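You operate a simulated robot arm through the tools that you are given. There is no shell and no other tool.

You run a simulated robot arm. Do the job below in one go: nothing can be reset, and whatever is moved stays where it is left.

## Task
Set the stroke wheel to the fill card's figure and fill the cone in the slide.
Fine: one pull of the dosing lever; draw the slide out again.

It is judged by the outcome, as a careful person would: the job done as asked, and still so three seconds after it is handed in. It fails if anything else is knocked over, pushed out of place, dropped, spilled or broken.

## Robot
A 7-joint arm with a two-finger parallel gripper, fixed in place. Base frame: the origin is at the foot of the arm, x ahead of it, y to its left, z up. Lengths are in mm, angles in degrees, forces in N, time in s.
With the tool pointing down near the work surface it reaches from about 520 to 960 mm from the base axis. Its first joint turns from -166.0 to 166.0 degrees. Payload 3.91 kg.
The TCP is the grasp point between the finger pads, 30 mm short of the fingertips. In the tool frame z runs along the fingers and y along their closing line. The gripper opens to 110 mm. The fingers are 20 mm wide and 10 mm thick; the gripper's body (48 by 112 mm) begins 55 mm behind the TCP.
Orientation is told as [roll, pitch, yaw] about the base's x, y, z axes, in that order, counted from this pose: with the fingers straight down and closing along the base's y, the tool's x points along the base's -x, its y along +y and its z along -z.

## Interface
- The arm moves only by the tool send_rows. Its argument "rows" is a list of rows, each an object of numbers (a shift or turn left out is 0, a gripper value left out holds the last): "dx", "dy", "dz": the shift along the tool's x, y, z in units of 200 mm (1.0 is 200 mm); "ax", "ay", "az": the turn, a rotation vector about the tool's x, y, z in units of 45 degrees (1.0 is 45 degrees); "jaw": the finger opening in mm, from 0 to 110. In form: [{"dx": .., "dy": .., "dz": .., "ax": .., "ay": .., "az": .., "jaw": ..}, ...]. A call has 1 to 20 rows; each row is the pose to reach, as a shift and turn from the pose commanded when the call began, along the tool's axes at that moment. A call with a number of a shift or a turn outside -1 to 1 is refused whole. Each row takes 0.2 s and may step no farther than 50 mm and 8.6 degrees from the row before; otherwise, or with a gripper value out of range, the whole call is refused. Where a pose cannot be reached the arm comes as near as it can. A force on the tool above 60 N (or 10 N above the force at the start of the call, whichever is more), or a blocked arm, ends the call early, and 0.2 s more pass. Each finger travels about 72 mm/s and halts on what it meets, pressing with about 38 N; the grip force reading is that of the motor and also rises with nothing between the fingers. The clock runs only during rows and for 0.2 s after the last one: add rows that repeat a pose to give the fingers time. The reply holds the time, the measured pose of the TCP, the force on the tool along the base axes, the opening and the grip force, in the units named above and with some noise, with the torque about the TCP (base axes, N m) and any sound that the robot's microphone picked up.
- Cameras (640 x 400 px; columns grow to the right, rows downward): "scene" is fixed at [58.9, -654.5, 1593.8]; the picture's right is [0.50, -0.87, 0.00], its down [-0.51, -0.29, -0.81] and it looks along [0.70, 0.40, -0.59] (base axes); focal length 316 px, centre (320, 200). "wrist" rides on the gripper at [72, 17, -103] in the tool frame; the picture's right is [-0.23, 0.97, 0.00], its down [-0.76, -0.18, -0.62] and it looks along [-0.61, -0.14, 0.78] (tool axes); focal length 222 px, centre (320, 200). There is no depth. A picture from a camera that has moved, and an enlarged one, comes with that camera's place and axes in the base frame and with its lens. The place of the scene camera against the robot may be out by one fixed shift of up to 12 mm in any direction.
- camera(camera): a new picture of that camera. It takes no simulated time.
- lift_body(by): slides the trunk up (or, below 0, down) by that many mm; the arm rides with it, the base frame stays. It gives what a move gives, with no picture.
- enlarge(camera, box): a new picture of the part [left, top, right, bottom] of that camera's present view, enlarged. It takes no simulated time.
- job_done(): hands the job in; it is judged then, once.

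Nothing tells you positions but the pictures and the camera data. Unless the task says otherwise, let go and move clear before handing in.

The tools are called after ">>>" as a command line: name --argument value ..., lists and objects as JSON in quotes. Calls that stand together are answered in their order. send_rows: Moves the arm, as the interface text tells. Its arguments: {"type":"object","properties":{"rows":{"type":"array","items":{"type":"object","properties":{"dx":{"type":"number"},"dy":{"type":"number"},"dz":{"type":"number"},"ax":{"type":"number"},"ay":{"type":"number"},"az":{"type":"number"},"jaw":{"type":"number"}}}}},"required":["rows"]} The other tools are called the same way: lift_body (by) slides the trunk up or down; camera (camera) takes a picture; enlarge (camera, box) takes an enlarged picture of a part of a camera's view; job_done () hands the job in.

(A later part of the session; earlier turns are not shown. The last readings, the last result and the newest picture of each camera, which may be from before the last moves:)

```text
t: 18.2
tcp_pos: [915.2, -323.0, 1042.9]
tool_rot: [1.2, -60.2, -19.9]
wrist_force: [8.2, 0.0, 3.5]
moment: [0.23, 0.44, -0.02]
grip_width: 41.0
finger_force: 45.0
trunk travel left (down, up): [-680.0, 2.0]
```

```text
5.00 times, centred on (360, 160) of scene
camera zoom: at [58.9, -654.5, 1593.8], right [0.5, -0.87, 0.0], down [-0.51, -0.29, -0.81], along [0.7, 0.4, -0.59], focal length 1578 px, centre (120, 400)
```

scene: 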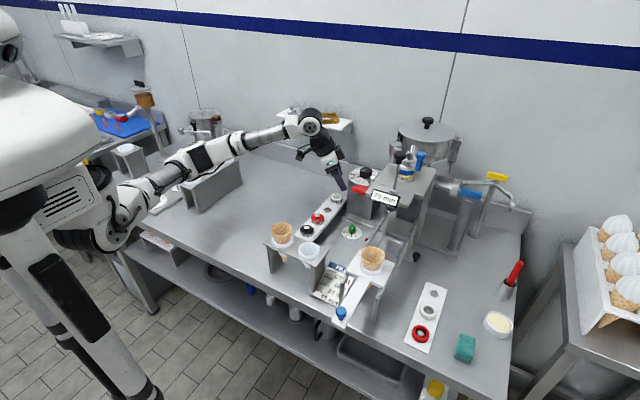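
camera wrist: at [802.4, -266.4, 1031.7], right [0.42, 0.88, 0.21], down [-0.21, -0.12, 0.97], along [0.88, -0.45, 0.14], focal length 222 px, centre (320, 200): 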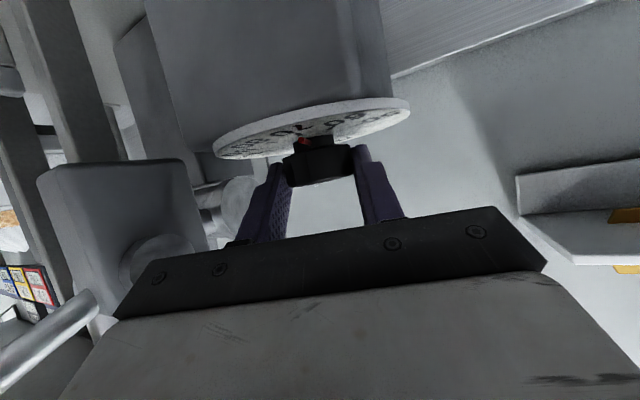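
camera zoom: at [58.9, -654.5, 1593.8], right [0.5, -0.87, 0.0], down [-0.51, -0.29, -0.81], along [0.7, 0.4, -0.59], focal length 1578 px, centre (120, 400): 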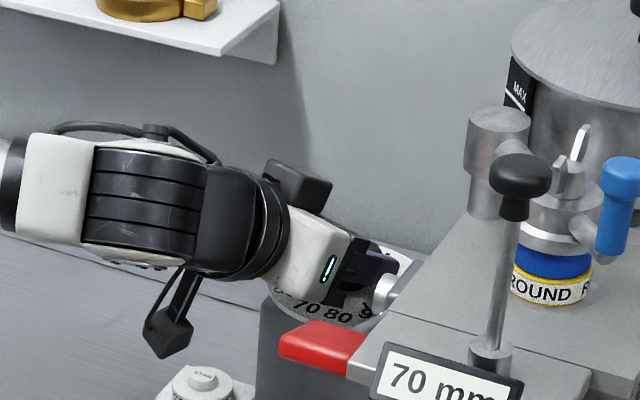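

>>> enlarge --camera "wrist" --box '[200, 85, 420, 195]'

>>> send_rows --rows '[{"jaw": 74}, {"jaw": 74}, {"jaw": 74}]'

>>> enlarge --camera "wrist" --box '[200, 85, 420, 195]'

```text
2.91 times, centred on (310, 140) of wrist
camera zoom: at [802.4, -266.4, 1031.7], right [0.42, 0.88, 0.21], down [-0.21, -0.12, 0.97], along [0.88, -0.45, 0.14], focal length 646 px, centre (349, 374)
```

zoom: 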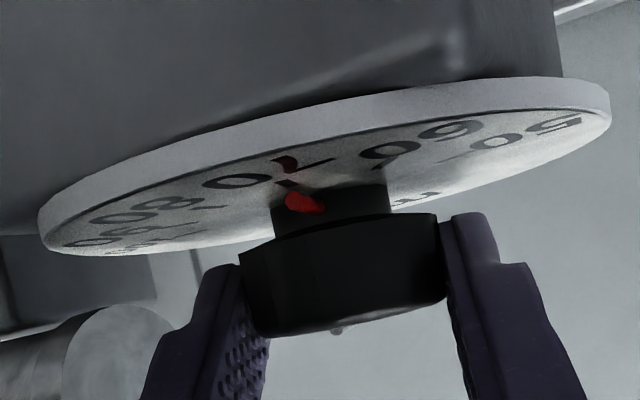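

```text
t: 19.0
tcp_pos: [915.1, -324.1, 1043.7]
tool_rot: [1.1, -60.1, -20.2]
wrist_force: [-0.3, 0.1, 0.4]
moment: [0.0, -0.02, -0.01]
grip_width: 73.8
finger_force: 0.0
trunk travel left (down, up): [-680.0, 2.0]
```

```text
2.91 times, centred on (310, 140) of wrist
camera zoom: at [801.6, -267.3, 1031.8], right [0.43, 0.88, 0.21], down [-0.21, -0.12, 0.97], along [0.88, -0.46, 0.14], focal length 646 px, centre (349, 374)
```

zoom: 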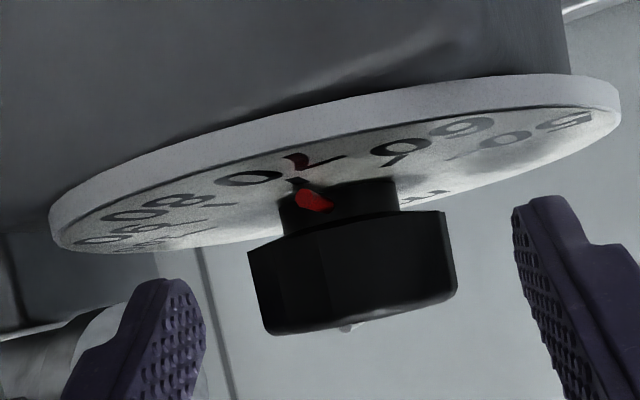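

The pointer is at 70. I'll rotate the open gripper back around the knob for the next grip.

>>> send_rows --rows '[{"dx": -0.0002, "dy": 0.0108, "dz": 0.0006, "ax": 0.1446, "ay": -0.0017, "az": 0.0828}, {"dx": -0.0011, "dy": 0.0215, "dz": 0.0024, "ax": 0.2893, "ay": -0.0033, "az": 0.1657}, {"dx": -0.0027, "dy": 0.0317, "dz": 0.0054, "ax": 0.4339, "ay": -0.005, "az": 0.2485}, {"dx": -0.005, "dy": 0.0415, "dz": 0.0095, "ax": 0.5785, "ay": -0.0067, "az": 0.3313}, {"dx": -0.0064, "dy": 0.046, "dz": 0.012, "ax": 0.651, "ay": -0.0075, "az": 0.3728}]'

>>> camera --camera "wrist"

```text
t: 20.2
tcp_pos: [922.4, -315.4, 1043.2]
tool_rot: [1.0, -60.4, -53.9]
wrist_force: [0.5, 0.2, -0.8]
moment: [-0.06, 0.0, -0.04]
grip_width: 74.0
finger_force: 0.1
trunk travel left (down, up): [-680.0, 2.0]
```

```text
taken
camera wrist: at [859.9, -205.9, 1031.2], right [0.84, 0.49, 0.21], down [-0.25, 0.02, 0.97], along [0.47, -0.87, 0.14], focal length 222 px, centre (320, 200)
```

wrist: 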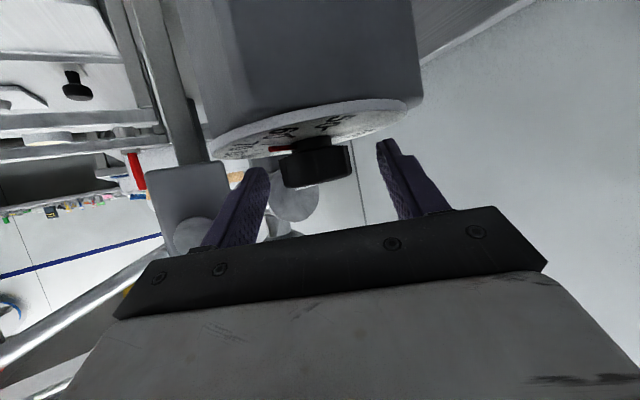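

Rotated back to yaw −54°. Small centring shift, then I close for the second grip.

>>> send_rows --rows '[{"dy": -0.009}, {"dy": -0.009, "jaw": 30}, {"dy": -0.009, "jaw": 30}, {"dy": -0.009, "jaw": 30}]'

```text
t: 21.2
tcp_pos: [920.0, -316.8, 1042.9]
tool_rot: [1.0, -60.2, -53.8]
wrist_force: [2.9, 0.7, 1.2]
moment: [0.05, -0.12, 0.07]
grip_width: 41.0
finger_force: 45.4
trunk travel left (down, up): [-680.0, 2.0]
```

>>> send_rows --rows '[{"dx": -0.0006, "dy": -0.0109, "dz": 0.0008, "ax": -0.1446, "ay": 0.0015, "az": -0.0828, "jaw": 30}, {"dx": -0.0018, "dy": -0.0217, "dz": 0.0028, "ax": -0.2893, "ay": 0.0029, "az": -0.1657, "jaw": 30}, {"dx": -0.0037, "dy": -0.032, "dz": 0.006, "ax": -0.4339, "ay": 0.0044, "az": -0.2485, "jaw": 30}, {"dx": -0.0063, "dy": -0.0418, "dz": 0.0103, "ax": -0.5785, "ay": 0.0058, "az": -0.3313, "jaw": 30}]'

>>> enlarge --camera "wrist" --box '[200, 85, 420, 195]'

```text
t: 22.2
tcp_pos: [916.1, -322.9, 1043.6]
tool_rot: [1.3, -60.3, -23.8]
wrist_force: [12.9, 4.6, 1.9]
moment: [0.51, -0.59, 0.11]
grip_width: 41.1
finger_force: 44.5
trunk travel left (down, up): [-680.0, 2.0]
```

```text
2.91 times, centred on (310, 140) of wrist
camera zoom: at [806.4, -258.2, 1031.9], right [0.48, 0.85, 0.21], down [-0.22, -0.11, 0.97], along [0.85, -0.51, 0.14], focal length 646 px, centre (349, 374)
```

zoom: 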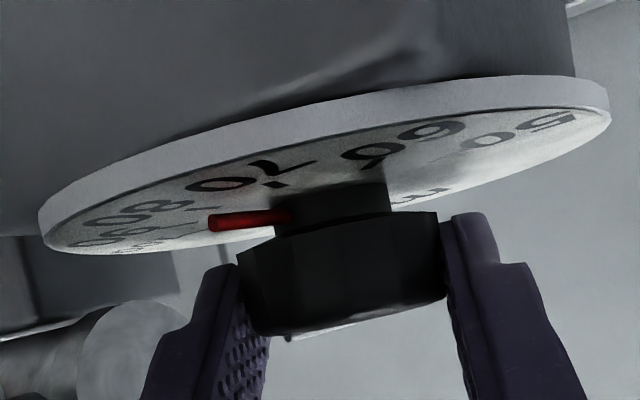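

>>> send_rows --rows '[{"jaw": 74}, {"jaw": 74}, {"jaw": 74}]'

>>> camera --camera "wrist"

>>> enlarge --camera "wrist" --box '[200, 85, 420, 195]'

>>> enlarge --camera "scene" --box '[340, 160, 404, 200]'

```text
t: 23.0
tcp_pos: [913.8, -324.6, 1043.4]
tool_rot: [0.9, -60.2, -24.0]
wrist_force: [0.2, -0.6, 0.8]
moment: [0.0, -0.01, -0.02]
grip_width: 73.9
finger_force: 0.0
trunk travel left (down, up): [-680.0, 2.0]
```

```text
taken
camera wrist: at [805.1, -259.6, 1032.2], right [0.49, 0.85, 0.21], down [-0.22, -0.11, 0.97], along [0.85, -0.52, 0.14], focal length 222 px, centre (320, 200)
```

wrist: 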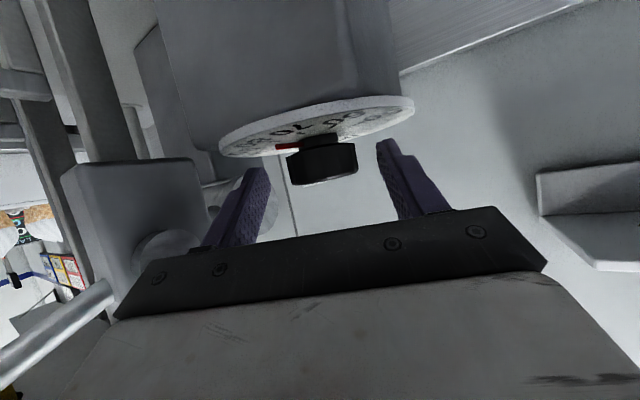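

```text
2.91 times, centred on (310, 140) of wrist
camera zoom: at [805.1, -259.6, 1032.2], right [0.49, 0.85, 0.21], down [-0.22, -0.11, 0.97], along [0.85, -0.52, 0.14], focal length 646 px, centre (349, 374)
```

zoom: 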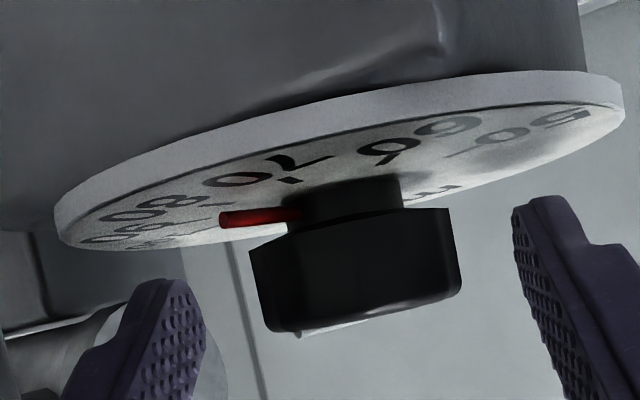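

```text
10.00 times, centred on (372, 180) of scene
camera zoom: at [58.9, -654.5, 1593.8], right [0.5, -0.87, 0.0], down [-0.51, -0.29, -0.81], along [0.7, 0.4, -0.59], focal length 3156 px, centre (-200, 400)
```

zoom: 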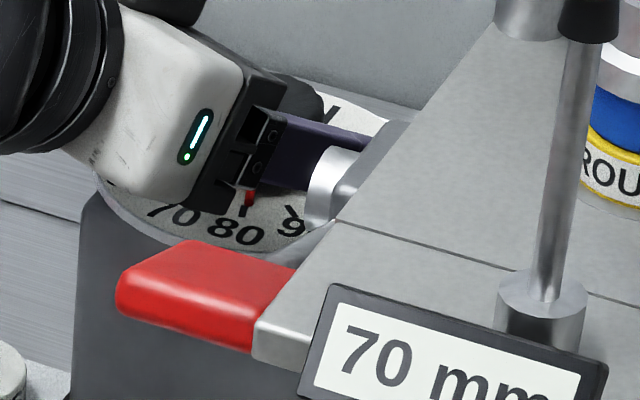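

The pointer now reads 80. Rotating back for the last grip.

>>> send_rows --rows '[{"dx": -0.001, "dy": 0.0173, "dz": 0.0021, "ax": 0.1446, "ay": -0.0013, "az": 0.0828}, {"dx": -0.0023, "dy": 0.0299, "dz": 0.0046, "ax": 0.2893, "ay": -0.0026, "az": 0.1657}, {"dx": -0.004, "dy": 0.0407, "dz": 0.0077, "ax": 0.4339, "ay": -0.0039, "az": 0.2485}, {"dx": -0.0062, "dy": 0.0503, "dz": 0.0117, "ax": 0.5785, "ay": -0.0052, "az": 0.3313}]'

>>> camera --camera "wrist"

>>> enlarge --camera "scene" --box '[340, 160, 404, 200]'

```text
t: 24.0
tcp_pos: [920.2, -317.1, 1042.5]
tool_rot: [1.3, -60.3, -52.2]
wrist_force: [-0.2, 0.0, 0.0]
moment: [0.02, -0.01, -0.02]
grip_width: 73.9
finger_force: 0.0
trunk travel left (down, up): [-680.0, 2.0]
```

```text
taken
camera wrist: at [855.7, -208.2, 1031.1], right [0.83, 0.52, 0.21], down [-0.25, 0.01, 0.97], along [0.5, -0.85, 0.14], focal length 222 px, centre (320, 200)
```

wrist: 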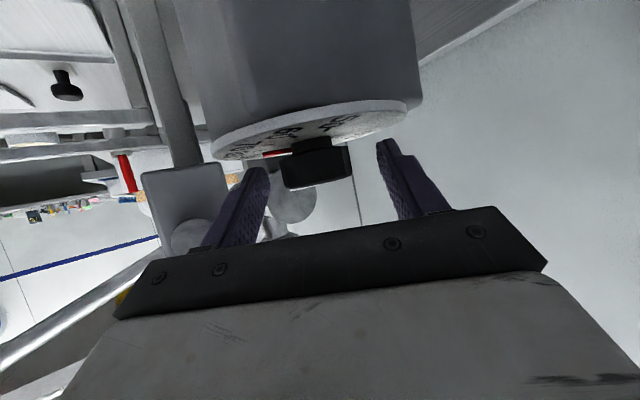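

```text
10.00 times, centred on (372, 180) of scene
camera zoom: at [58.9, -654.5, 1593.8], right [0.5, -0.87, 0.0], down [-0.51, -0.29, -0.81], along [0.7, 0.4, -0.59], focal length 3156 px, centre (-200, 400)
```

zoom: 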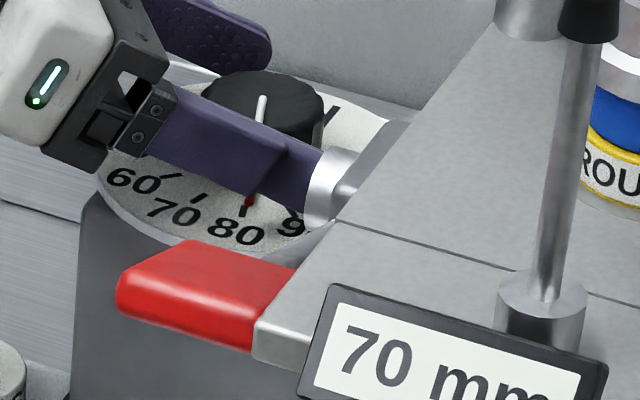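

>>> send_rows --rows '[{"dy": -0.009}, {"dy": -0.009, "jaw": 30}, {"dy": -0.009, "jaw": 30}, {"dy": -0.009, "jaw": 30}]'

```text
t: 25.0
tcp_pos: [920.1, -316.3, 1044.4]
tool_rot: [1.0, -60.2, -53.9]
wrist_force: [5.7, 1.4, -0.7]
moment: [0.26, -0.02, 0.09]
grip_width: 41.3
finger_force: 44.6
trunk travel left (down, up): [-680.0, 2.0]
```

>>> send_rows --rows '[{"dx": -0.0007, "dy": -0.0113, "dz": 0.0011, "ax": -0.1456, "ay": 0.0015, "az": -0.0834, "jaw": 30}, {"dx": -0.0022, "dy": -0.0224, "dz": 0.0035, "ax": -0.2912, "ay": 0.0029, "az": -0.1668, "jaw": 30}, {"dx": -0.0044, "dy": -0.033, "dz": 0.0071, "ax": -0.4368, "ay": 0.0044, "az": -0.2501, "jaw": 30}, {"dx": -0.0073, "dy": -0.0429, "dz": 0.0119, "ax": -0.5824, "ay": 0.0058, "az": -0.3335, "jaw": 30}]'

>>> enlarge --camera "scene" --box '[340, 160, 404, 200]'

>>> enlarge --camera "wrist" --box '[200, 85, 420, 195]'

```text
t: 26.0
tcp_pos: [916.2, -322.3, 1044.8]
tool_rot: [1.2, -60.2, -23.5]
wrist_force: [9.5, 13.1, 1.9]
moment: [0.56, -0.32, 0.22]
grip_width: 41.3
finger_force: 44.6
out of reach, approached as far as the arm can: row 1
trunk travel left (down, up): [-680.0, 2.0]
```

```text
10.00 times, centred on (372, 180) of scene
camera zoom: at [58.9, -654.5, 1593.8], right [0.5, -0.87, 0.0], down [-0.51, -0.29, -0.81], along [0.7, 0.4, -0.59], focal length 3156 px, centre (-200, 400)
```

zoom: 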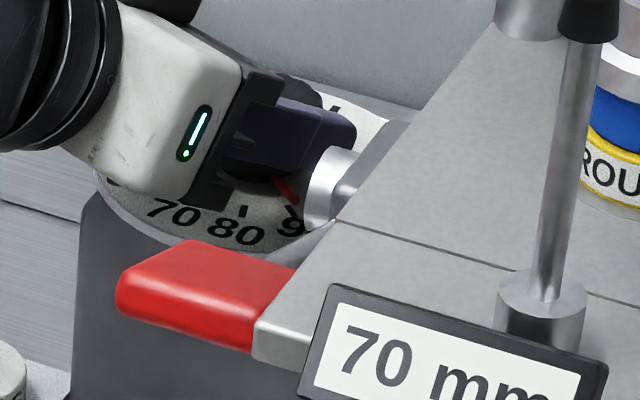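

```text
2.91 times, centred on (310, 140) of wrist
camera zoom: at [805.9, -258.6, 1032.3], right [0.48, 0.85, 0.21], down [-0.22, -0.11, 0.97], along [0.85, -0.51, 0.14], focal length 646 px, centre (349, 374)
```

zoom: 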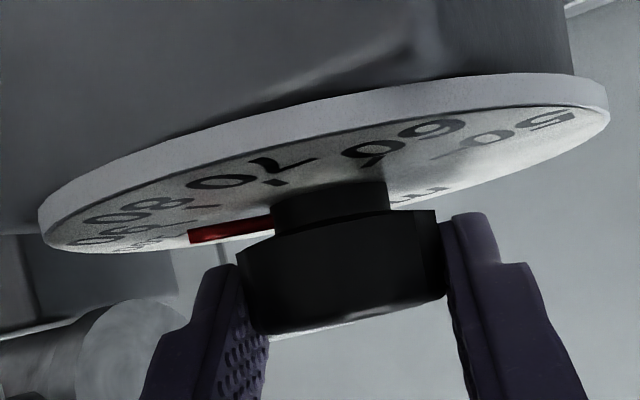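

The pointer seems to be on the 90 mark. I'll release, back off, and check from above.

>>> send_rows --rows '[{"jaw": 76}, {"jaw": 76}, {"jaw": 76}]'

>>> send_rows --rows '[{"dz": -0.15}, {"dz": -0.3}, {"dz": -0.45}]'

>>> camera --camera "wrist"

```text
t: 26.8
tcp_pos: [913.6, -325.0, 1044.2]
tool_rot: [1.0, -60.2, -23.8]
wrist_force: [-0.4, 0.0, -0.2]
moment: [0.03, -0.01, 0.02]
grip_width: 75.8
finger_force: 0.0
trunk travel left (down, up): [-680.0, 2.0]
```

```text
t: 27.6
tcp_pos: [843.4, -293.1, 1089.6]
tool_rot: [0.9, -60.1, -23.8]
wrist_force: [0.3, -0.4, 0.0]
moment: [0.0, -0.02, 0.02]
grip_width: 76.0
finger_force: 0.0
trunk travel left (down, up): [-680.0, 2.0]
```

```text
taken
camera wrist: at [734.0, -229.0, 1077.5], right [0.48, 0.85, 0.21], down [-0.22, -0.11, 0.97], along [0.85, -0.51, 0.14], focal length 222 px, centre (320, 200)
```

wrist: 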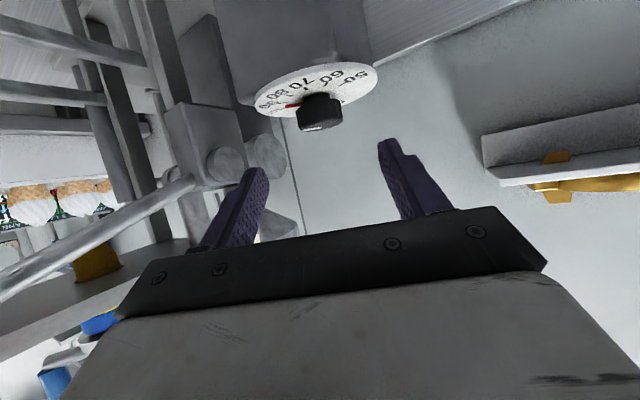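

>>> send_rows --rows '[{"dx": -0.037, "dy": 0.069, "dz": -0.126, "ay": 0.11}, {"dx": -0.073, "dy": 0.139, "dz": -0.252, "ay": 0.22}, {"dx": -0.11, "dy": 0.208, "dz": -0.378, "ay": 0.335}]'

>>> enlarge --camera "wrist" --box '[230, 50, 370, 140]'

>>> enlarge --camera "scene" --box '[340, 160, 404, 200]'

```text
t: 28.4
tcp_pos: [807.7, -233.1, 1146.9]
tool_rot: [0.8, -45.2, -23.5]
wrist_force: [0.3, 0.3, 0.3]
moment: [0.0, 0.0, 0.01]
grip_width: 75.9
finger_force: 0.1
trunk travel left (down, up): [-680.0, 2.0]
```

```text
4.44 times, centred on (300, 95) of wrist
camera zoom: at [699.2, -170.2, 1168.2], right [0.53, 0.83, 0.17], down [0.02, -0.21, 0.98], along [0.85, -0.51, -0.12], focal length 987 px, centre (409, 667)
```

zoom: 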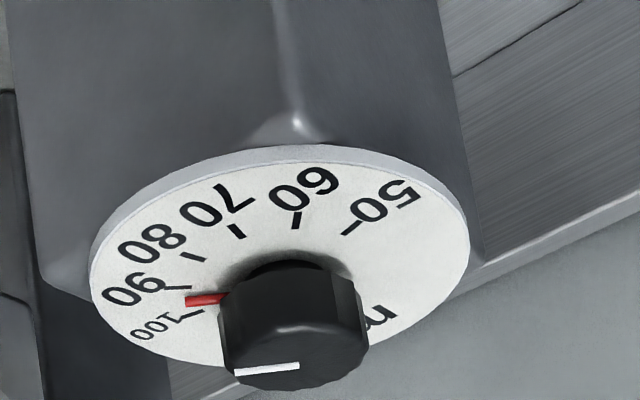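

```text
10.00 times, centred on (372, 180) of scene
camera zoom: at [58.9, -654.5, 1593.8], right [0.5, -0.87, 0.0], down [-0.51, -0.29, -0.81], along [0.7, 0.4, -0.59], focal length 3156 px, centre (-200, 400)
```

zoom: 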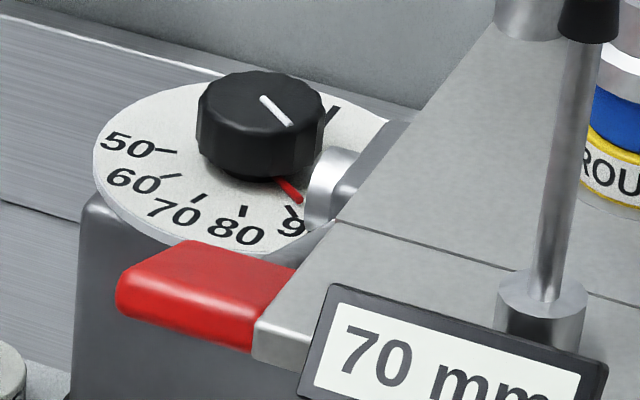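

>>> enlarge --camera "wrist" --box '[250, 95, 298, 125]'

>>> enlarge --camera "scene" --box '[358, 172, 382, 187]'

```text
13.33 times, centred on (274, 110) of wrist
camera zoom: at [699.2, -170.2, 1168.2], right [0.53, 0.83, 0.17], down [0.02, -0.21, 0.98], along [0.85, -0.51, -0.12], focal length 2962 px, centre (933, 1400)
```

zoom: 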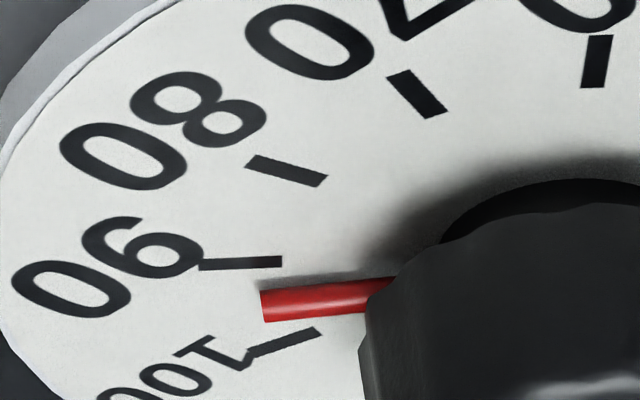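

```text
16.00 times, centred on (370, 180) of scene
camera zoom: at [58.9, -654.5, 1593.8], right [0.5, -0.87, 0.0], down [-0.51, -0.29, -0.81], along [0.7, 0.4, -0.59], focal length 5049 px, centre (-480, 528)
```

zoom: 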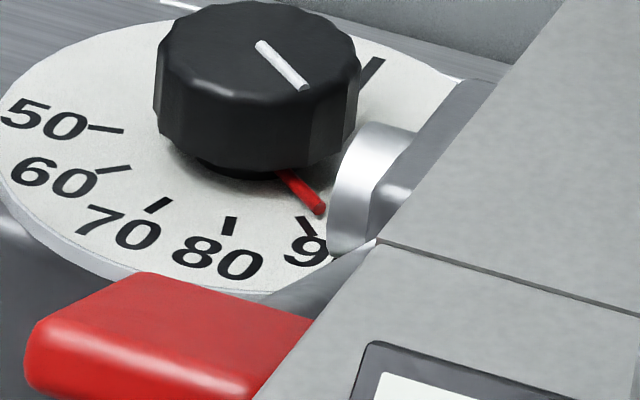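

Measured against the ticks in both views, the pointer sits about 5° past the 90 mark (≈91.8). I'll go back for one small correcting grip with better centring.

>>> send_rows --rows '[{"dx": -0.005, "dy": -0.068, "dz": 0.166, "ay": -0.11, "jaw": 76}, {"dx": -0.011, "dy": -0.136, "dz": 0.333, "ay": -0.22, "jaw": 76}, {"dx": -0.016, "dy": -0.204, "dz": 0.499, "ay": -0.331, "jaw": 76}]'

>>> camera --camera "wrist"

```text
t: 29.2
tcp_pos: [859.2, -303.7, 1077.5]
tool_rot: [1.1, -59.9, -23.8]
wrist_force: [0.7, -0.2, 0.0]
moment: [0.0, 0.0, -0.01]
grip_width: 75.8
finger_force: 0.0
trunk travel left (down, up): [-680.0, 2.0]
```

```text
taken
camera wrist: at [750.5, -238.8, 1066.1], right [0.48, 0.85, 0.21], down [-0.22, -0.11, 0.97], along [0.85, -0.51, 0.13], focal length 222 px, centre (320, 200)
```

wrist: 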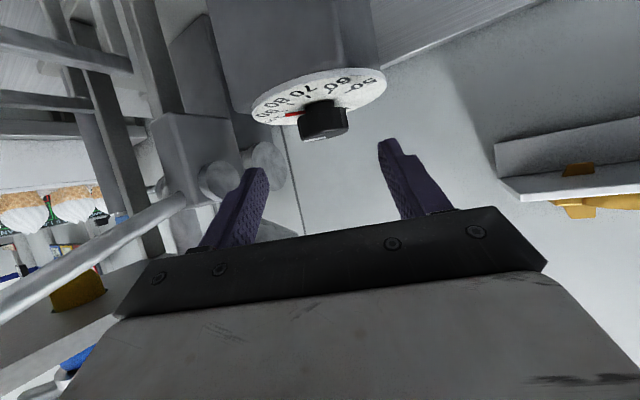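

>>> send_rows --rows '[{"dx": 0, "dy": 0.015, "dz": 0.11}, {"dx": -0.001, "dy": 0.015, "dz": 0.22}, {"dx": -0.0015, "dy": 0.015, "dz": 0.337}]'

>>> camera --camera "wrist"

```text
t: 30.0
tcp_pos: [915.1, -321.2, 1044.2]
tool_rot: [1.0, -60.0, -23.9]
wrist_force: [0.7, 1.4, 0.3]
moment: [0.0, -0.05, 0.0]
grip_width: 76.1
finger_force: 0.1
trunk travel left (down, up): [-680.0, 2.0]
```

```text
taken
camera wrist: at [806.0, -257.6, 1031.8], right [0.48, 0.85, 0.21], down [-0.22, -0.11, 0.97], along [0.85, -0.51, 0.13], focal length 222 px, centre (320, 200)
```

wrist: 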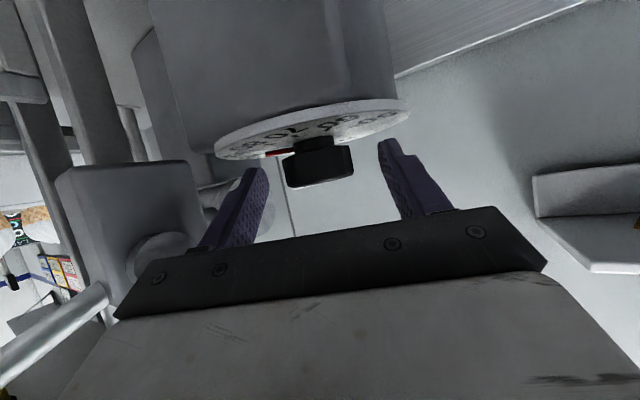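

>>> send_rows --rows '[{"dy": -0.006}, {"dy": -0.006, "jaw": 30}, {"dy": -0.006, "jaw": 30}, {"dy": -0.006, "jaw": 30}]'

>>> enlarge --camera "scene" --box '[350, 168, 390, 193]'

>>> enlarge --camera "wrist" --box '[250, 125, 330, 175]'

```text
t: 31.0
tcp_pos: [913.8, -322.2, 1043.6]
tool_rot: [1.1, -60.0, -23.7]
wrist_force: [1.4, 4.0, -1.5]
moment: [0.05, -0.23, 0.08]
grip_width: 41.2
finger_force: 44.6
trunk travel left (down, up): [-680.0, 2.0]
```

```text
16.00 times, centred on (370, 180) of scene
camera zoom: at [58.9, -654.5, 1593.8], right [0.5, -0.87, 0.0], down [-0.51, -0.29, -0.81], along [0.7, 0.4, -0.59], focal length 5049 px, centre (-480, 512)
```

zoom: 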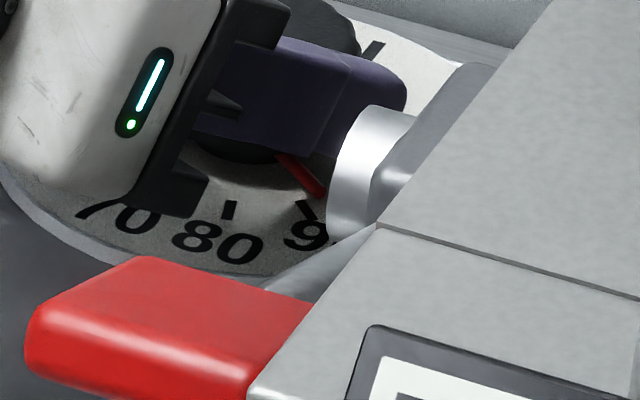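

```text
8.00 times, centred on (290, 150) of wrist
camera zoom: at [805.2, -257.7, 1031.0], right [0.48, 0.85, 0.21], down [-0.22, -0.11, 0.97], along [0.85, -0.51, 0.13], focal length 1777 px, centre (560, 600)
```

zoom: 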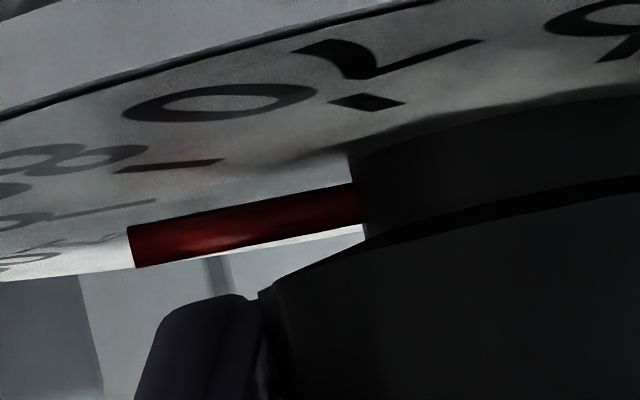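

Closing left the pointer unmoved. Turning back by about 5.3°.

>>> send_rows --rows '[{"dy": 0.004, "ax": 0.051, "ay": -0.0005, "az": 0.0295, "jaw": 30}, {"dx": -0.0001, "dy": 0.0078, "dz": 0.0004, "ax": 0.102, "ay": -0.0011, "az": 0.059, "jaw": 30}, {"dx": -0.0001, "dy": 0.0078, "dz": 0.0004, "ax": 0.102, "ay": -0.0011, "az": 0.059, "jaw": 30}]'

>>> enlarge --camera "scene" --box '[350, 168, 390, 193]'

```text
t: 31.8
tcp_pos: [915.5, -321.1, 1042.3]
tool_rot: [1.1, -60.0, -29.2]
wrist_force: [0.9, 4.2, -3.0]
moment: [0.29, 0.02, 0.07]
grip_width: 41.4
finger_force: 44.9
trunk travel left (down, up): [-680.0, 2.0]
```

```text
16.00 times, centred on (370, 180) of scene
camera zoom: at [58.9, -654.5, 1593.8], right [0.5, -0.87, 0.0], down [-0.51, -0.29, -0.81], along [0.7, 0.4, -0.59], focal length 5049 px, centre (-480, 512)
```

zoom: 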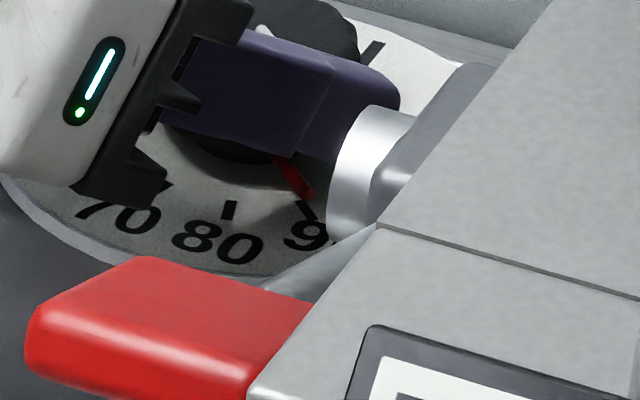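

The pointer now lines up with the 90 tick. Releasing.

>>> send_rows --rows '[{"jaw": 48}, {"jaw": 60}, {"jaw": 76}, {"jaw": 76}]'

>>> send_rows --rows '[{"dz": -0.15}, {"dz": -0.3}, {"dz": -0.45}]'

>>> enlarge --camera "scene" --box '[350, 168, 390, 193]'

>>> camera --camera "wrist"

```text
t: 32.8
tcp_pos: [915.5, -320.3, 1043.8]
tool_rot: [1.0, -60.1, -29.1]
wrist_force: [-0.1, 0.4, 0.8]
moment: [0.01, 0.03, -0.02]
grip_width: 75.9
finger_force: 0.0
trunk travel left (down, up): [-680.0, 2.0]
```

```text
t: 33.6
tcp_pos: [845.0, -283.1, 1088.5]
tool_rot: [1.1, -60.0, -29.1]
wrist_force: [0.2, 0.3, -1.5]
moment: [0.03, -0.05, -0.02]
grip_width: 76.0
finger_force: 0.0
trunk travel left (down, up): [-680.0, 2.0]
```

```text
16.00 times, centred on (370, 180) of scene
camera zoom: at [58.9, -654.5, 1593.8], right [0.5, -0.87, 0.0], down [-0.51, -0.29, -0.81], along [0.7, 0.4, -0.59], focal length 5049 px, centre (-480, 512)
```

zoom: 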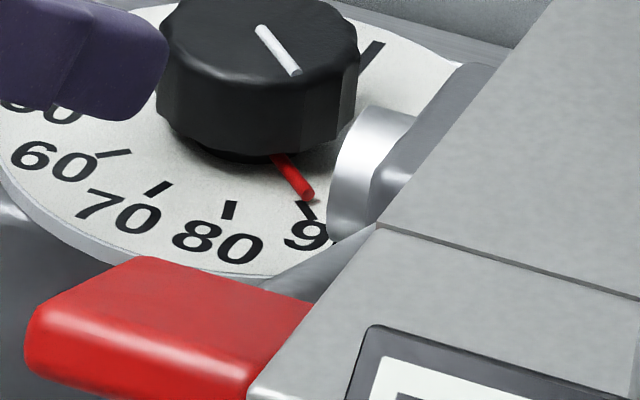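

```text
taken
camera wrist: at [742.5, -209.2, 1077.5], right [0.56, 0.8, 0.21], down [-0.23, -0.09, 0.97], along [0.8, -0.59, 0.13], focal length 222 px, centre (320, 200)
```

wrist: 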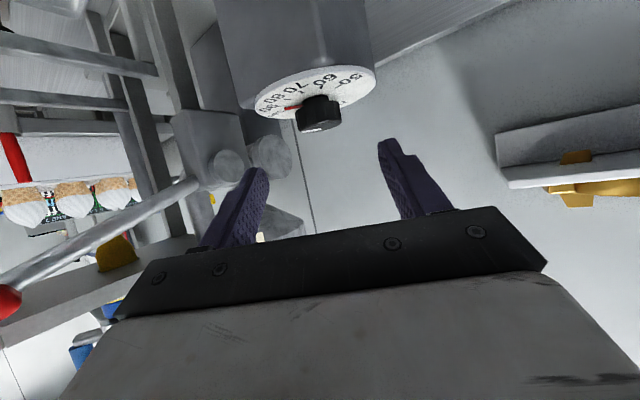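

>>> send_rows --rows '[{"dx": -0.036, "dy": 0.042, "dz": -0.131, "ay": 0.11}, {"dx": -0.071, "dy": 0.084, "dz": -0.263, "ay": 0.22}, {"dx": -0.107, "dy": 0.126, "dz": -0.394, "ay": 0.335}]'

>>> camera --camera "wrist"

>>> enlarge --camera "wrist" --box '[254, 92, 302, 122]'

```text
t: 34.4
tcp_pos: [805.1, -234.9, 1145.7]
tool_rot: [0.8, -45.0, -28.8]
wrist_force: [-0.2, 0.2, 0.5]
moment: [0.0, 0.02, 0.0]
grip_width: 76.1
finger_force: 0.1
trunk travel left (down, up): [-680.0, 2.0]
```

```text
taken
camera wrist: at [703.6, -161.0, 1167.6], right [0.6, 0.78, 0.17], down [0.0, -0.21, 0.98], along [0.8, -0.59, -0.13], focal length 222 px, centre (320, 200)
```

wrist: 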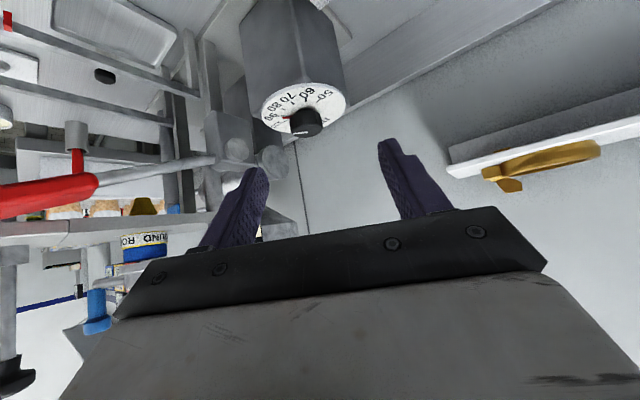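

```text
13.33 times, centred on (278, 107) of wrist
camera zoom: at [703.6, -161.0, 1167.6], right [0.6, 0.78, 0.17], down [0.0, -0.21, 0.98], along [0.8, -0.59, -0.13], focal length 2962 px, centre (880, 1440)
```

zoom: 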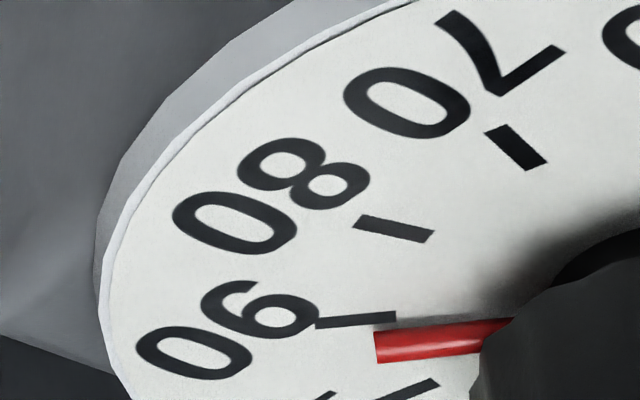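

The wheel reads 90 from both cameras. Next I'll move back toward the slide's blue knob and get a good look at it.

>>> send_rows --rows '[{"dx": 0.086, "dy": -0.116, "dz": -0.157, "ax": -0.06, "ay": 0.111, "az": -0.087}, {"dx": 0.172, "dy": -0.231, "dz": -0.313, "ax": -0.121, "ay": 0.222, "az": -0.174}, {"dx": 0.258, "dy": -0.347, "dz": -0.47, "ax": -0.181, "ay": 0.333, "az": -0.26}, {"dx": 0.344, "dy": -0.463, "dz": -0.627, "ax": -0.242, "ay": 0.444, "az": -0.347}]'

>>> camera --camera "wrist"

```text
t: 35.4
tcp_pos: [640.4, -256.2, 1186.1]
tool_rot: [0.7, -24.8, -9.3]
wrist_force: [-0.4, -0.6, -0.1]
moment: [0.03, 0.02, 0.01]
grip_width: 76.1
finger_force: 0.1
trunk travel left (down, up): [-680.0, 2.0]
```

```text
taken
camera wrist: at [535.3, -223.1, 1248.7], right [0.36, 0.93, 0.11], down [0.39, -0.25, 0.88], along [0.85, -0.28, -0.46], focal length 222 px, centre (320, 200)
```

wrist: 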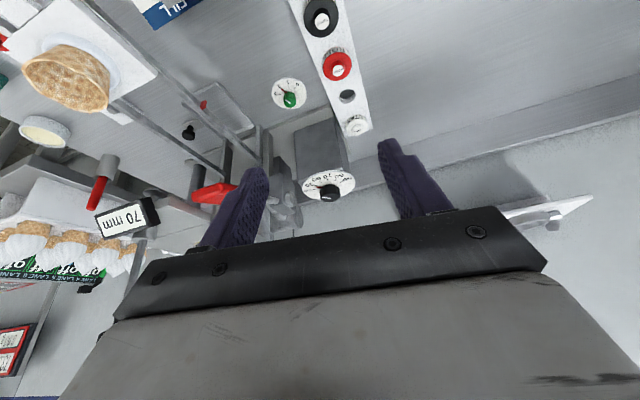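

>>> send_rows --rows '[{"dx": 0.161, "dy": -0.145, "dz": -0.079, "ax": -0.009, "ay": 0.11, "az": -0.041}, {"dx": 0.322, "dy": -0.29, "dz": -0.158, "ax": -0.018, "ay": 0.22, "az": -0.083}, {"dx": 0.482, "dy": -0.434, "dz": -0.236, "ax": -0.026, "ay": 0.331, "az": -0.124}, {"dx": 0.643, "dy": -0.579, "dz": -0.315, "ax": -0.035, "ay": 0.441, "az": -0.166}, {"dx": 0.804, "dy": -0.724, "dz": -0.394, "ax": -0.044, "ay": 0.551, "az": -0.207}]'

>>> camera --camera "wrist"

```text
t: 36.6
tcp_pos: [440.9, -366.6, 1188.0]
tool_rot: [0.5, -0.1, 0.2]
wrist_force: [0.7, 0.0, 0.3]
moment: [-0.04, -0.04, -0.01]
grip_width: 75.8
finger_force: 0.0
trunk travel left (down, up): [-680.0, 2.0]
```

```text
taken
camera wrist: at [367.3, -351.6, 1289.8], right [0.22, 0.97, 0.01], down [0.76, -0.18, 0.62], along [0.61, -0.13, -0.78], focal length 222 px, centre (320, 200)
```

wrist: 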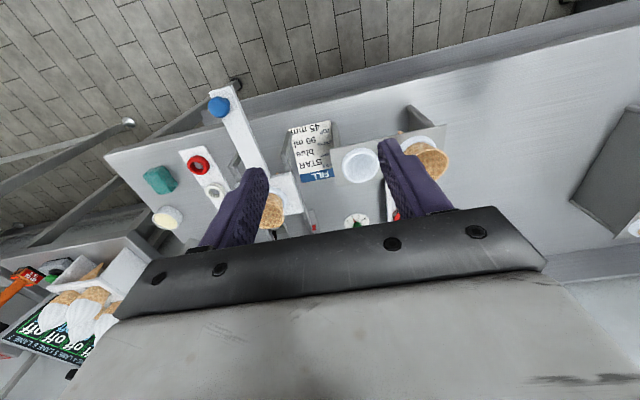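

>>> enlarge --camera "wrist" --box '[180, 70, 340, 170]'

>>> enlarge --camera "scene" --box '[300, 220, 440, 320]'

```text
4.00 times, centred on (260, 120) of wrist
camera zoom: at [367.3, -351.6, 1289.8], right [0.22, 0.97, 0.01], down [0.76, -0.18, 0.62], along [0.61, -0.13, -0.78], focal length 888 px, centre (560, 520)
```

zoom: 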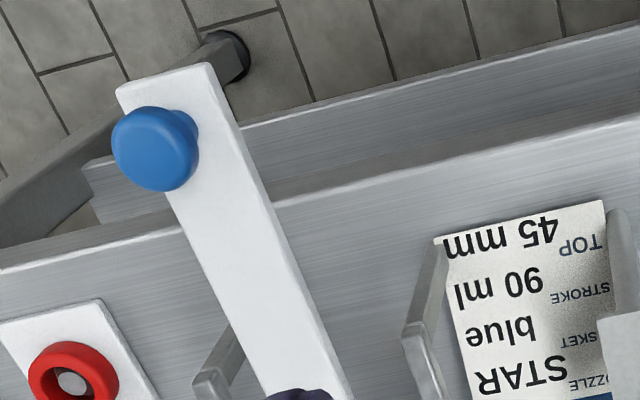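

```text
4.00 times, centred on (370, 270) of scene
camera zoom: at [58.9, -654.5, 1593.8], right [0.5, -0.87, 0.0], down [-0.51, -0.29, -0.81], along [0.7, 0.4, -0.59], focal length 1262 px, centre (120, -80)
```

zoom: 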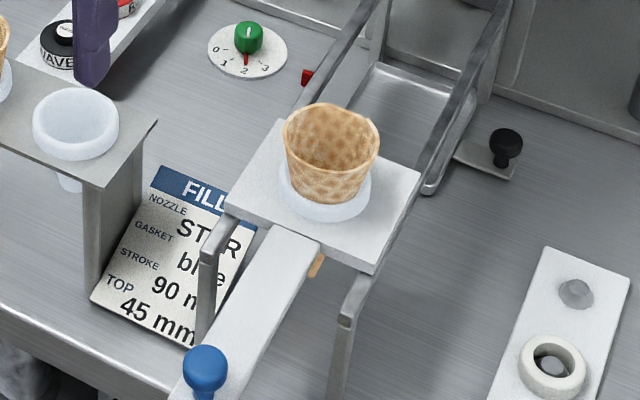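

I'll descend closer to the blue knob to locate it well.

>>> send_rows --rows '[{"dx": 0.02, "dy": -0.125, "dz": 0.163}, {"dx": 0.035, "dy": -0.25, "dz": 0.326}, {"dx": 0.05, "dy": -0.375, "dz": 0.49}]'

>>> camera --camera "wrist"

>>> enlarge --camera "wrist" --box '[200, 70, 360, 170]'

```text
t: 37.4
tcp_pos: [429.3, -444.6, 1088.3]
tool_rot: [0.5, -0.1, 0.2]
wrist_force: [0.2, -0.1, -0.3]
moment: [0.02, 0.01, -0.02]
grip_width: 75.9
finger_force: 0.0
trunk travel left (down, up): [-680.0, 2.0]
```

```text
taken
camera wrist: at [357.4, -428.6, 1190.0], right [0.22, 0.97, 0.01], down [0.76, -0.18, 0.62], along [0.61, -0.13, -0.78], focal length 222 px, centre (320, 200)
```

wrist: 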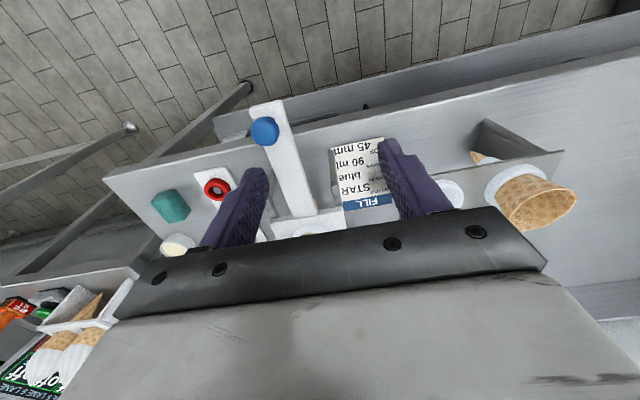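

```text
4.00 times, centred on (280, 120) of wrist
camera zoom: at [357.4, -428.6, 1190.0], right [0.22, 0.97, 0.01], down [0.76, -0.18, 0.62], along [0.61, -0.13, -0.78], focal length 888 px, centre (480, 520)
```

zoom: 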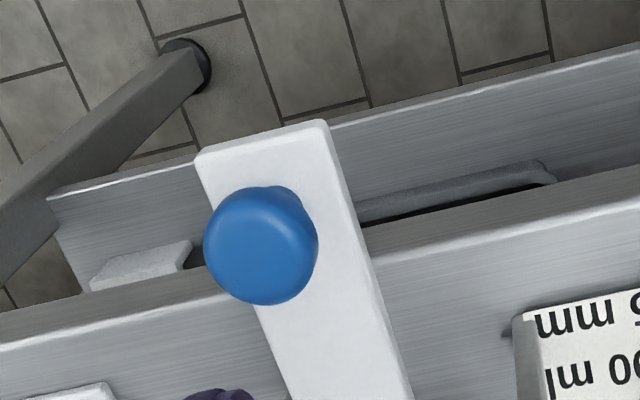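

>>> enlarge --camera "scene" --box '[320, 295, 368, 325]'

>>> enlarge --camera "scene" --box '[330, 230, 420, 290]'

```text
13.33 times, centred on (344, 310) of scene
camera zoom: at [58.9, -654.5, 1593.8], right [0.5, -0.87, 0.0], down [-0.51, -0.29, -0.81], along [0.7, 0.4, -0.59], focal length 4208 px, centre (0, -1267)
```

zoom: 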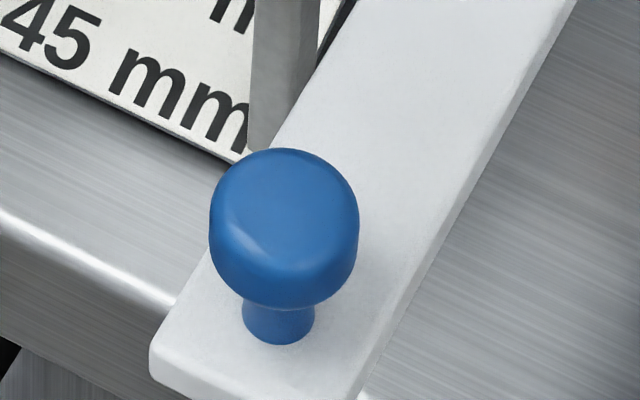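

```text
6.67 times, centred on (375, 260) of scene
camera zoom: at [58.9, -654.5, 1593.8], right [0.5, -0.87, 0.0], down [-0.51, -0.29, -0.81], along [0.7, 0.4, -0.59], focal length 2104 px, centre (-47, -200)
```

zoom: 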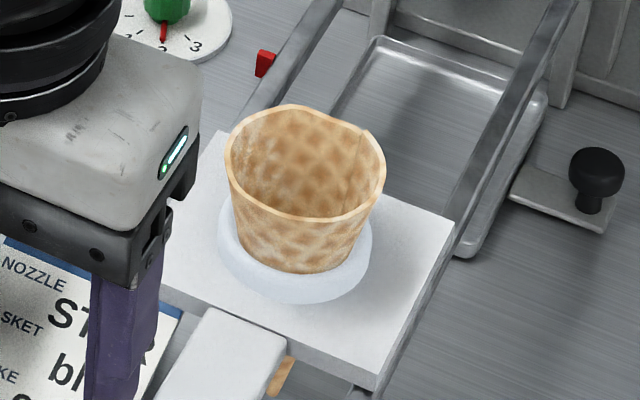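

The blue knob head is centred near (422.5, −493.4), z 977–991, on a bar whose top is at about z 964. I'll lean the tool back 35° so the gripper body stays clear of the "70 mm" sign when pushing in.

>>> send_rows --rows '[{"dx": 0.055, "dy": -0.05, "dz": 0.02, "ay": -0.155, "jaw": 60}, {"dx": 0.11, "dy": -0.1, "dz": 0.06, "ay": -0.311, "jaw": 60}, {"dx": 0.16, "dy": -0.148, "dz": 0.1, "ay": -0.467, "jaw": 60}, {"dx": 0.213, "dy": -0.196, "dz": 0.145, "ay": -0.622, "jaw": 60}, {"dx": 0.2665, "dy": -0.244, "dz": 0.1845, "ay": -0.778, "jaw": 60}]'

>>> camera --camera "wrist"

>>> camera --camera "scene"

```text
t: 38.6
tcp_pos: [379.3, -490.1, 1053.2]
tool_rot: [0.5, -35.2, 0.0]
wrist_force: [-0.7, 0.4, -0.2]
moment: [-0.04, -0.02, -0.01]
grip_width: 59.7
finger_force: 0.0
trunk travel left (down, up): [-680.0, 2.0]
```

```text
taken
camera wrist: at [259.8, -473.5, 1094.8], right [0.18, 0.97, 0.14], down [0.26, -0.18, 0.95], along [0.95, -0.14, -0.29], focal length 222 px, centre (320, 200)
```

wrist: 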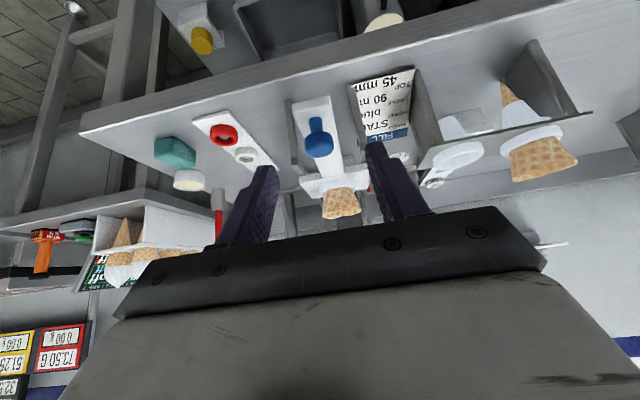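

```text
taken
```

scene: 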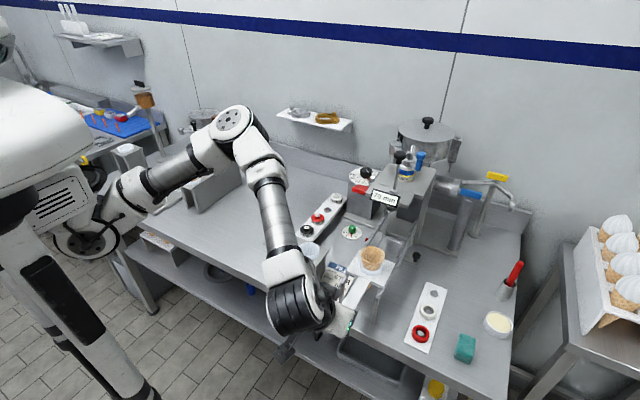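

>>> enlarge --camera "wrist" --box '[270, 90, 366, 150]'

```text
6.67 times, centred on (318, 120) of wrist
camera zoom: at [259.8, -473.5, 1094.8], right [0.18, 0.97, 0.14], down [0.26, -0.18, 0.95], along [0.95, -0.14, -0.29], focal length 1481 px, centre (333, 733)
```

zoom: 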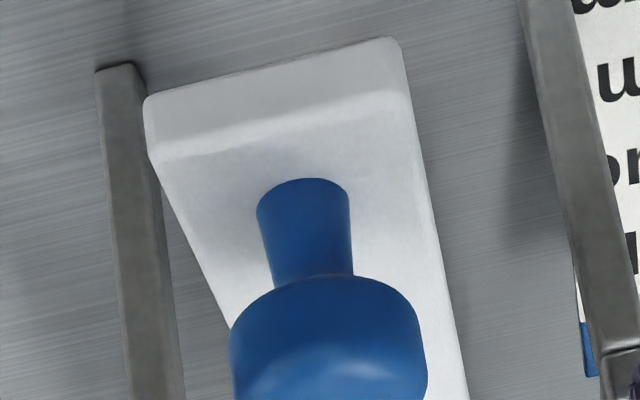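

>>> enlarge --camera "wrist" --box '[270, 110, 366, 170]'

```text
6.67 times, centred on (318, 140) of wrist
camera zoom: at [259.8, -473.5, 1094.8], right [0.18, 0.97, 0.14], down [0.26, -0.18, 0.95], along [0.95, -0.14, -0.29], focal length 1481 px, centre (333, 600)
```

zoom: 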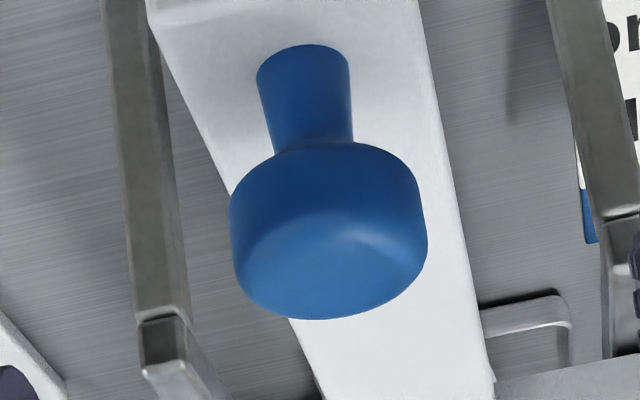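

Better geometry from this side puts the knob head centre at about (420.5, −490, 998), bar top near z 979. I'll slide the open fingers around the head.

>>> send_rows --rows '[{"dx": -0.004, "dy": -0.0025, "dz": 0.1}, {"dx": -0.007, "dy": -0.0025, "dz": 0.17}, {"dx": -0.0095, "dy": -0.0025, "dz": 0.239}]'

>>> camera --camera "wrist"

>>> enlarge --camera "wrist" --box '[240, 110, 400, 230]'

```text
t: 39.4
tcp_pos: [408.8, -490.1, 1014.1]
tool_rot: [0.4, -35.2, -0.1]
wrist_force: [-0.4, 0.0, 0.2]
moment: [0.0, 0.01, -0.01]
grip_width: 59.9
finger_force: 0.0
trunk travel left (down, up): [-680.0, 2.0]
```

```text
taken
camera wrist: at [290.0, -474.3, 1056.1], right [0.18, 0.97, 0.14], down [0.26, -0.18, 0.95], along [0.95, -0.14, -0.29], focal length 222 px, centre (320, 200)
```

wrist: 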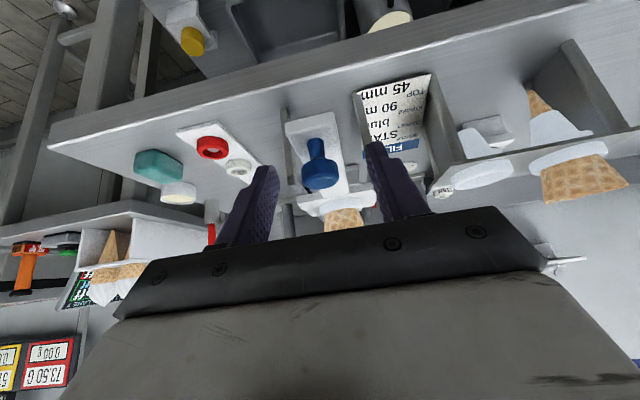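

```text
3.33 times, centred on (320, 170) of wrist
camera zoom: at [290.0, -474.3, 1056.1], right [0.18, 0.97, 0.14], down [0.26, -0.18, 0.95], along [0.95, -0.14, -0.29], focal length 740 px, centre (320, 300)
```

zoom: 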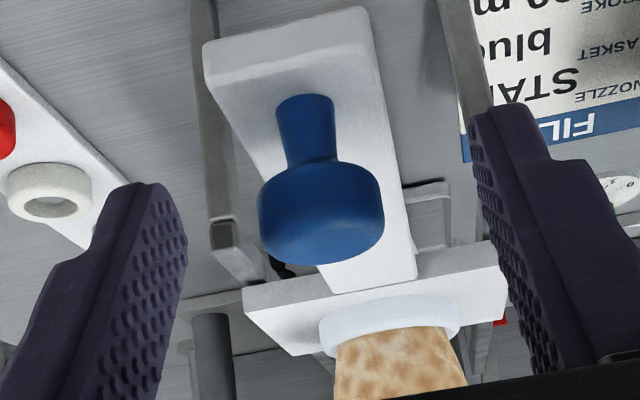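

Well centred. Closing on the knob.

>>> send_rows --rows '[{"jaw": 14}, {"jaw": 14}, {"jaw": 14}, {"jaw": 14}]'

>>> enlarge --camera "wrist" --box '[240, 110, 400, 230]'

```text
t: 40.4
tcp_pos: [409.1, -491.3, 1012.6]
tool_rot: [0.5, -35.3, -0.1]
wrist_force: [1.8, -3.3, -0.9]
moment: [-0.05, 0.03, -0.04]
grip_width: 23.1
finger_force: 44.9
trunk travel left (down, up): [-680.0, 2.0]
```

```text
3.33 times, centred on (320, 170) of wrist
camera zoom: at [289.9, -474.5, 1056.2], right [0.18, 0.97, 0.14], down [0.26, -0.18, 0.95], along [0.95, -0.14, -0.29], focal length 740 px, centre (320, 300)
```

zoom: 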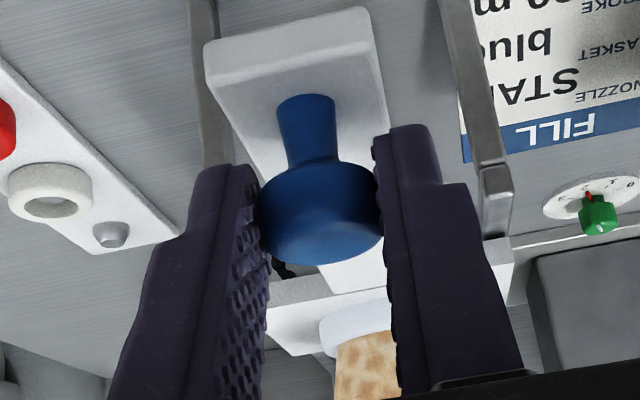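

Gripped. A short gentle test push inward first.

>>> send_rows --rows '[{"dx": -0.0204, "dz": 0.0144, "jaw": 14}, {"dx": -0.0408, "dz": 0.0288, "jaw": 14}, {"dx": -0.0613, "dz": 0.0433, "jaw": 14}]'

>>> camera --camera "scene"

```text
t: 41.2
tcp_pos: [425.2, -490.6, 1014.7]
tool_rot: [0.6, -35.0, -0.2]
wrist_force: [-0.3, -7.5, -3.2]
moment: [-0.08, -0.17, -0.03]
grip_width: 23.1
finger_force: 44.8
trunk travel left (down, up): [-680.0, 2.0]
```

```text
taken
```

scene: 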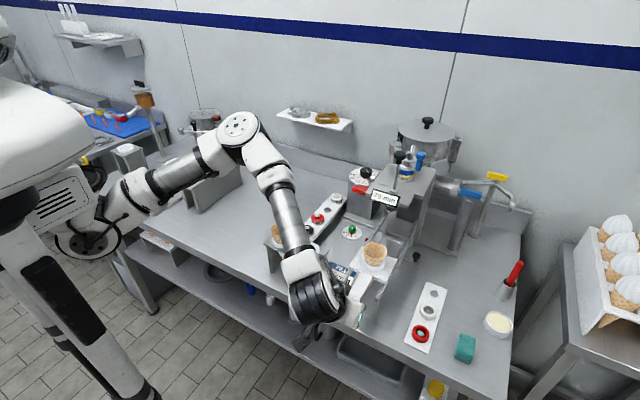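

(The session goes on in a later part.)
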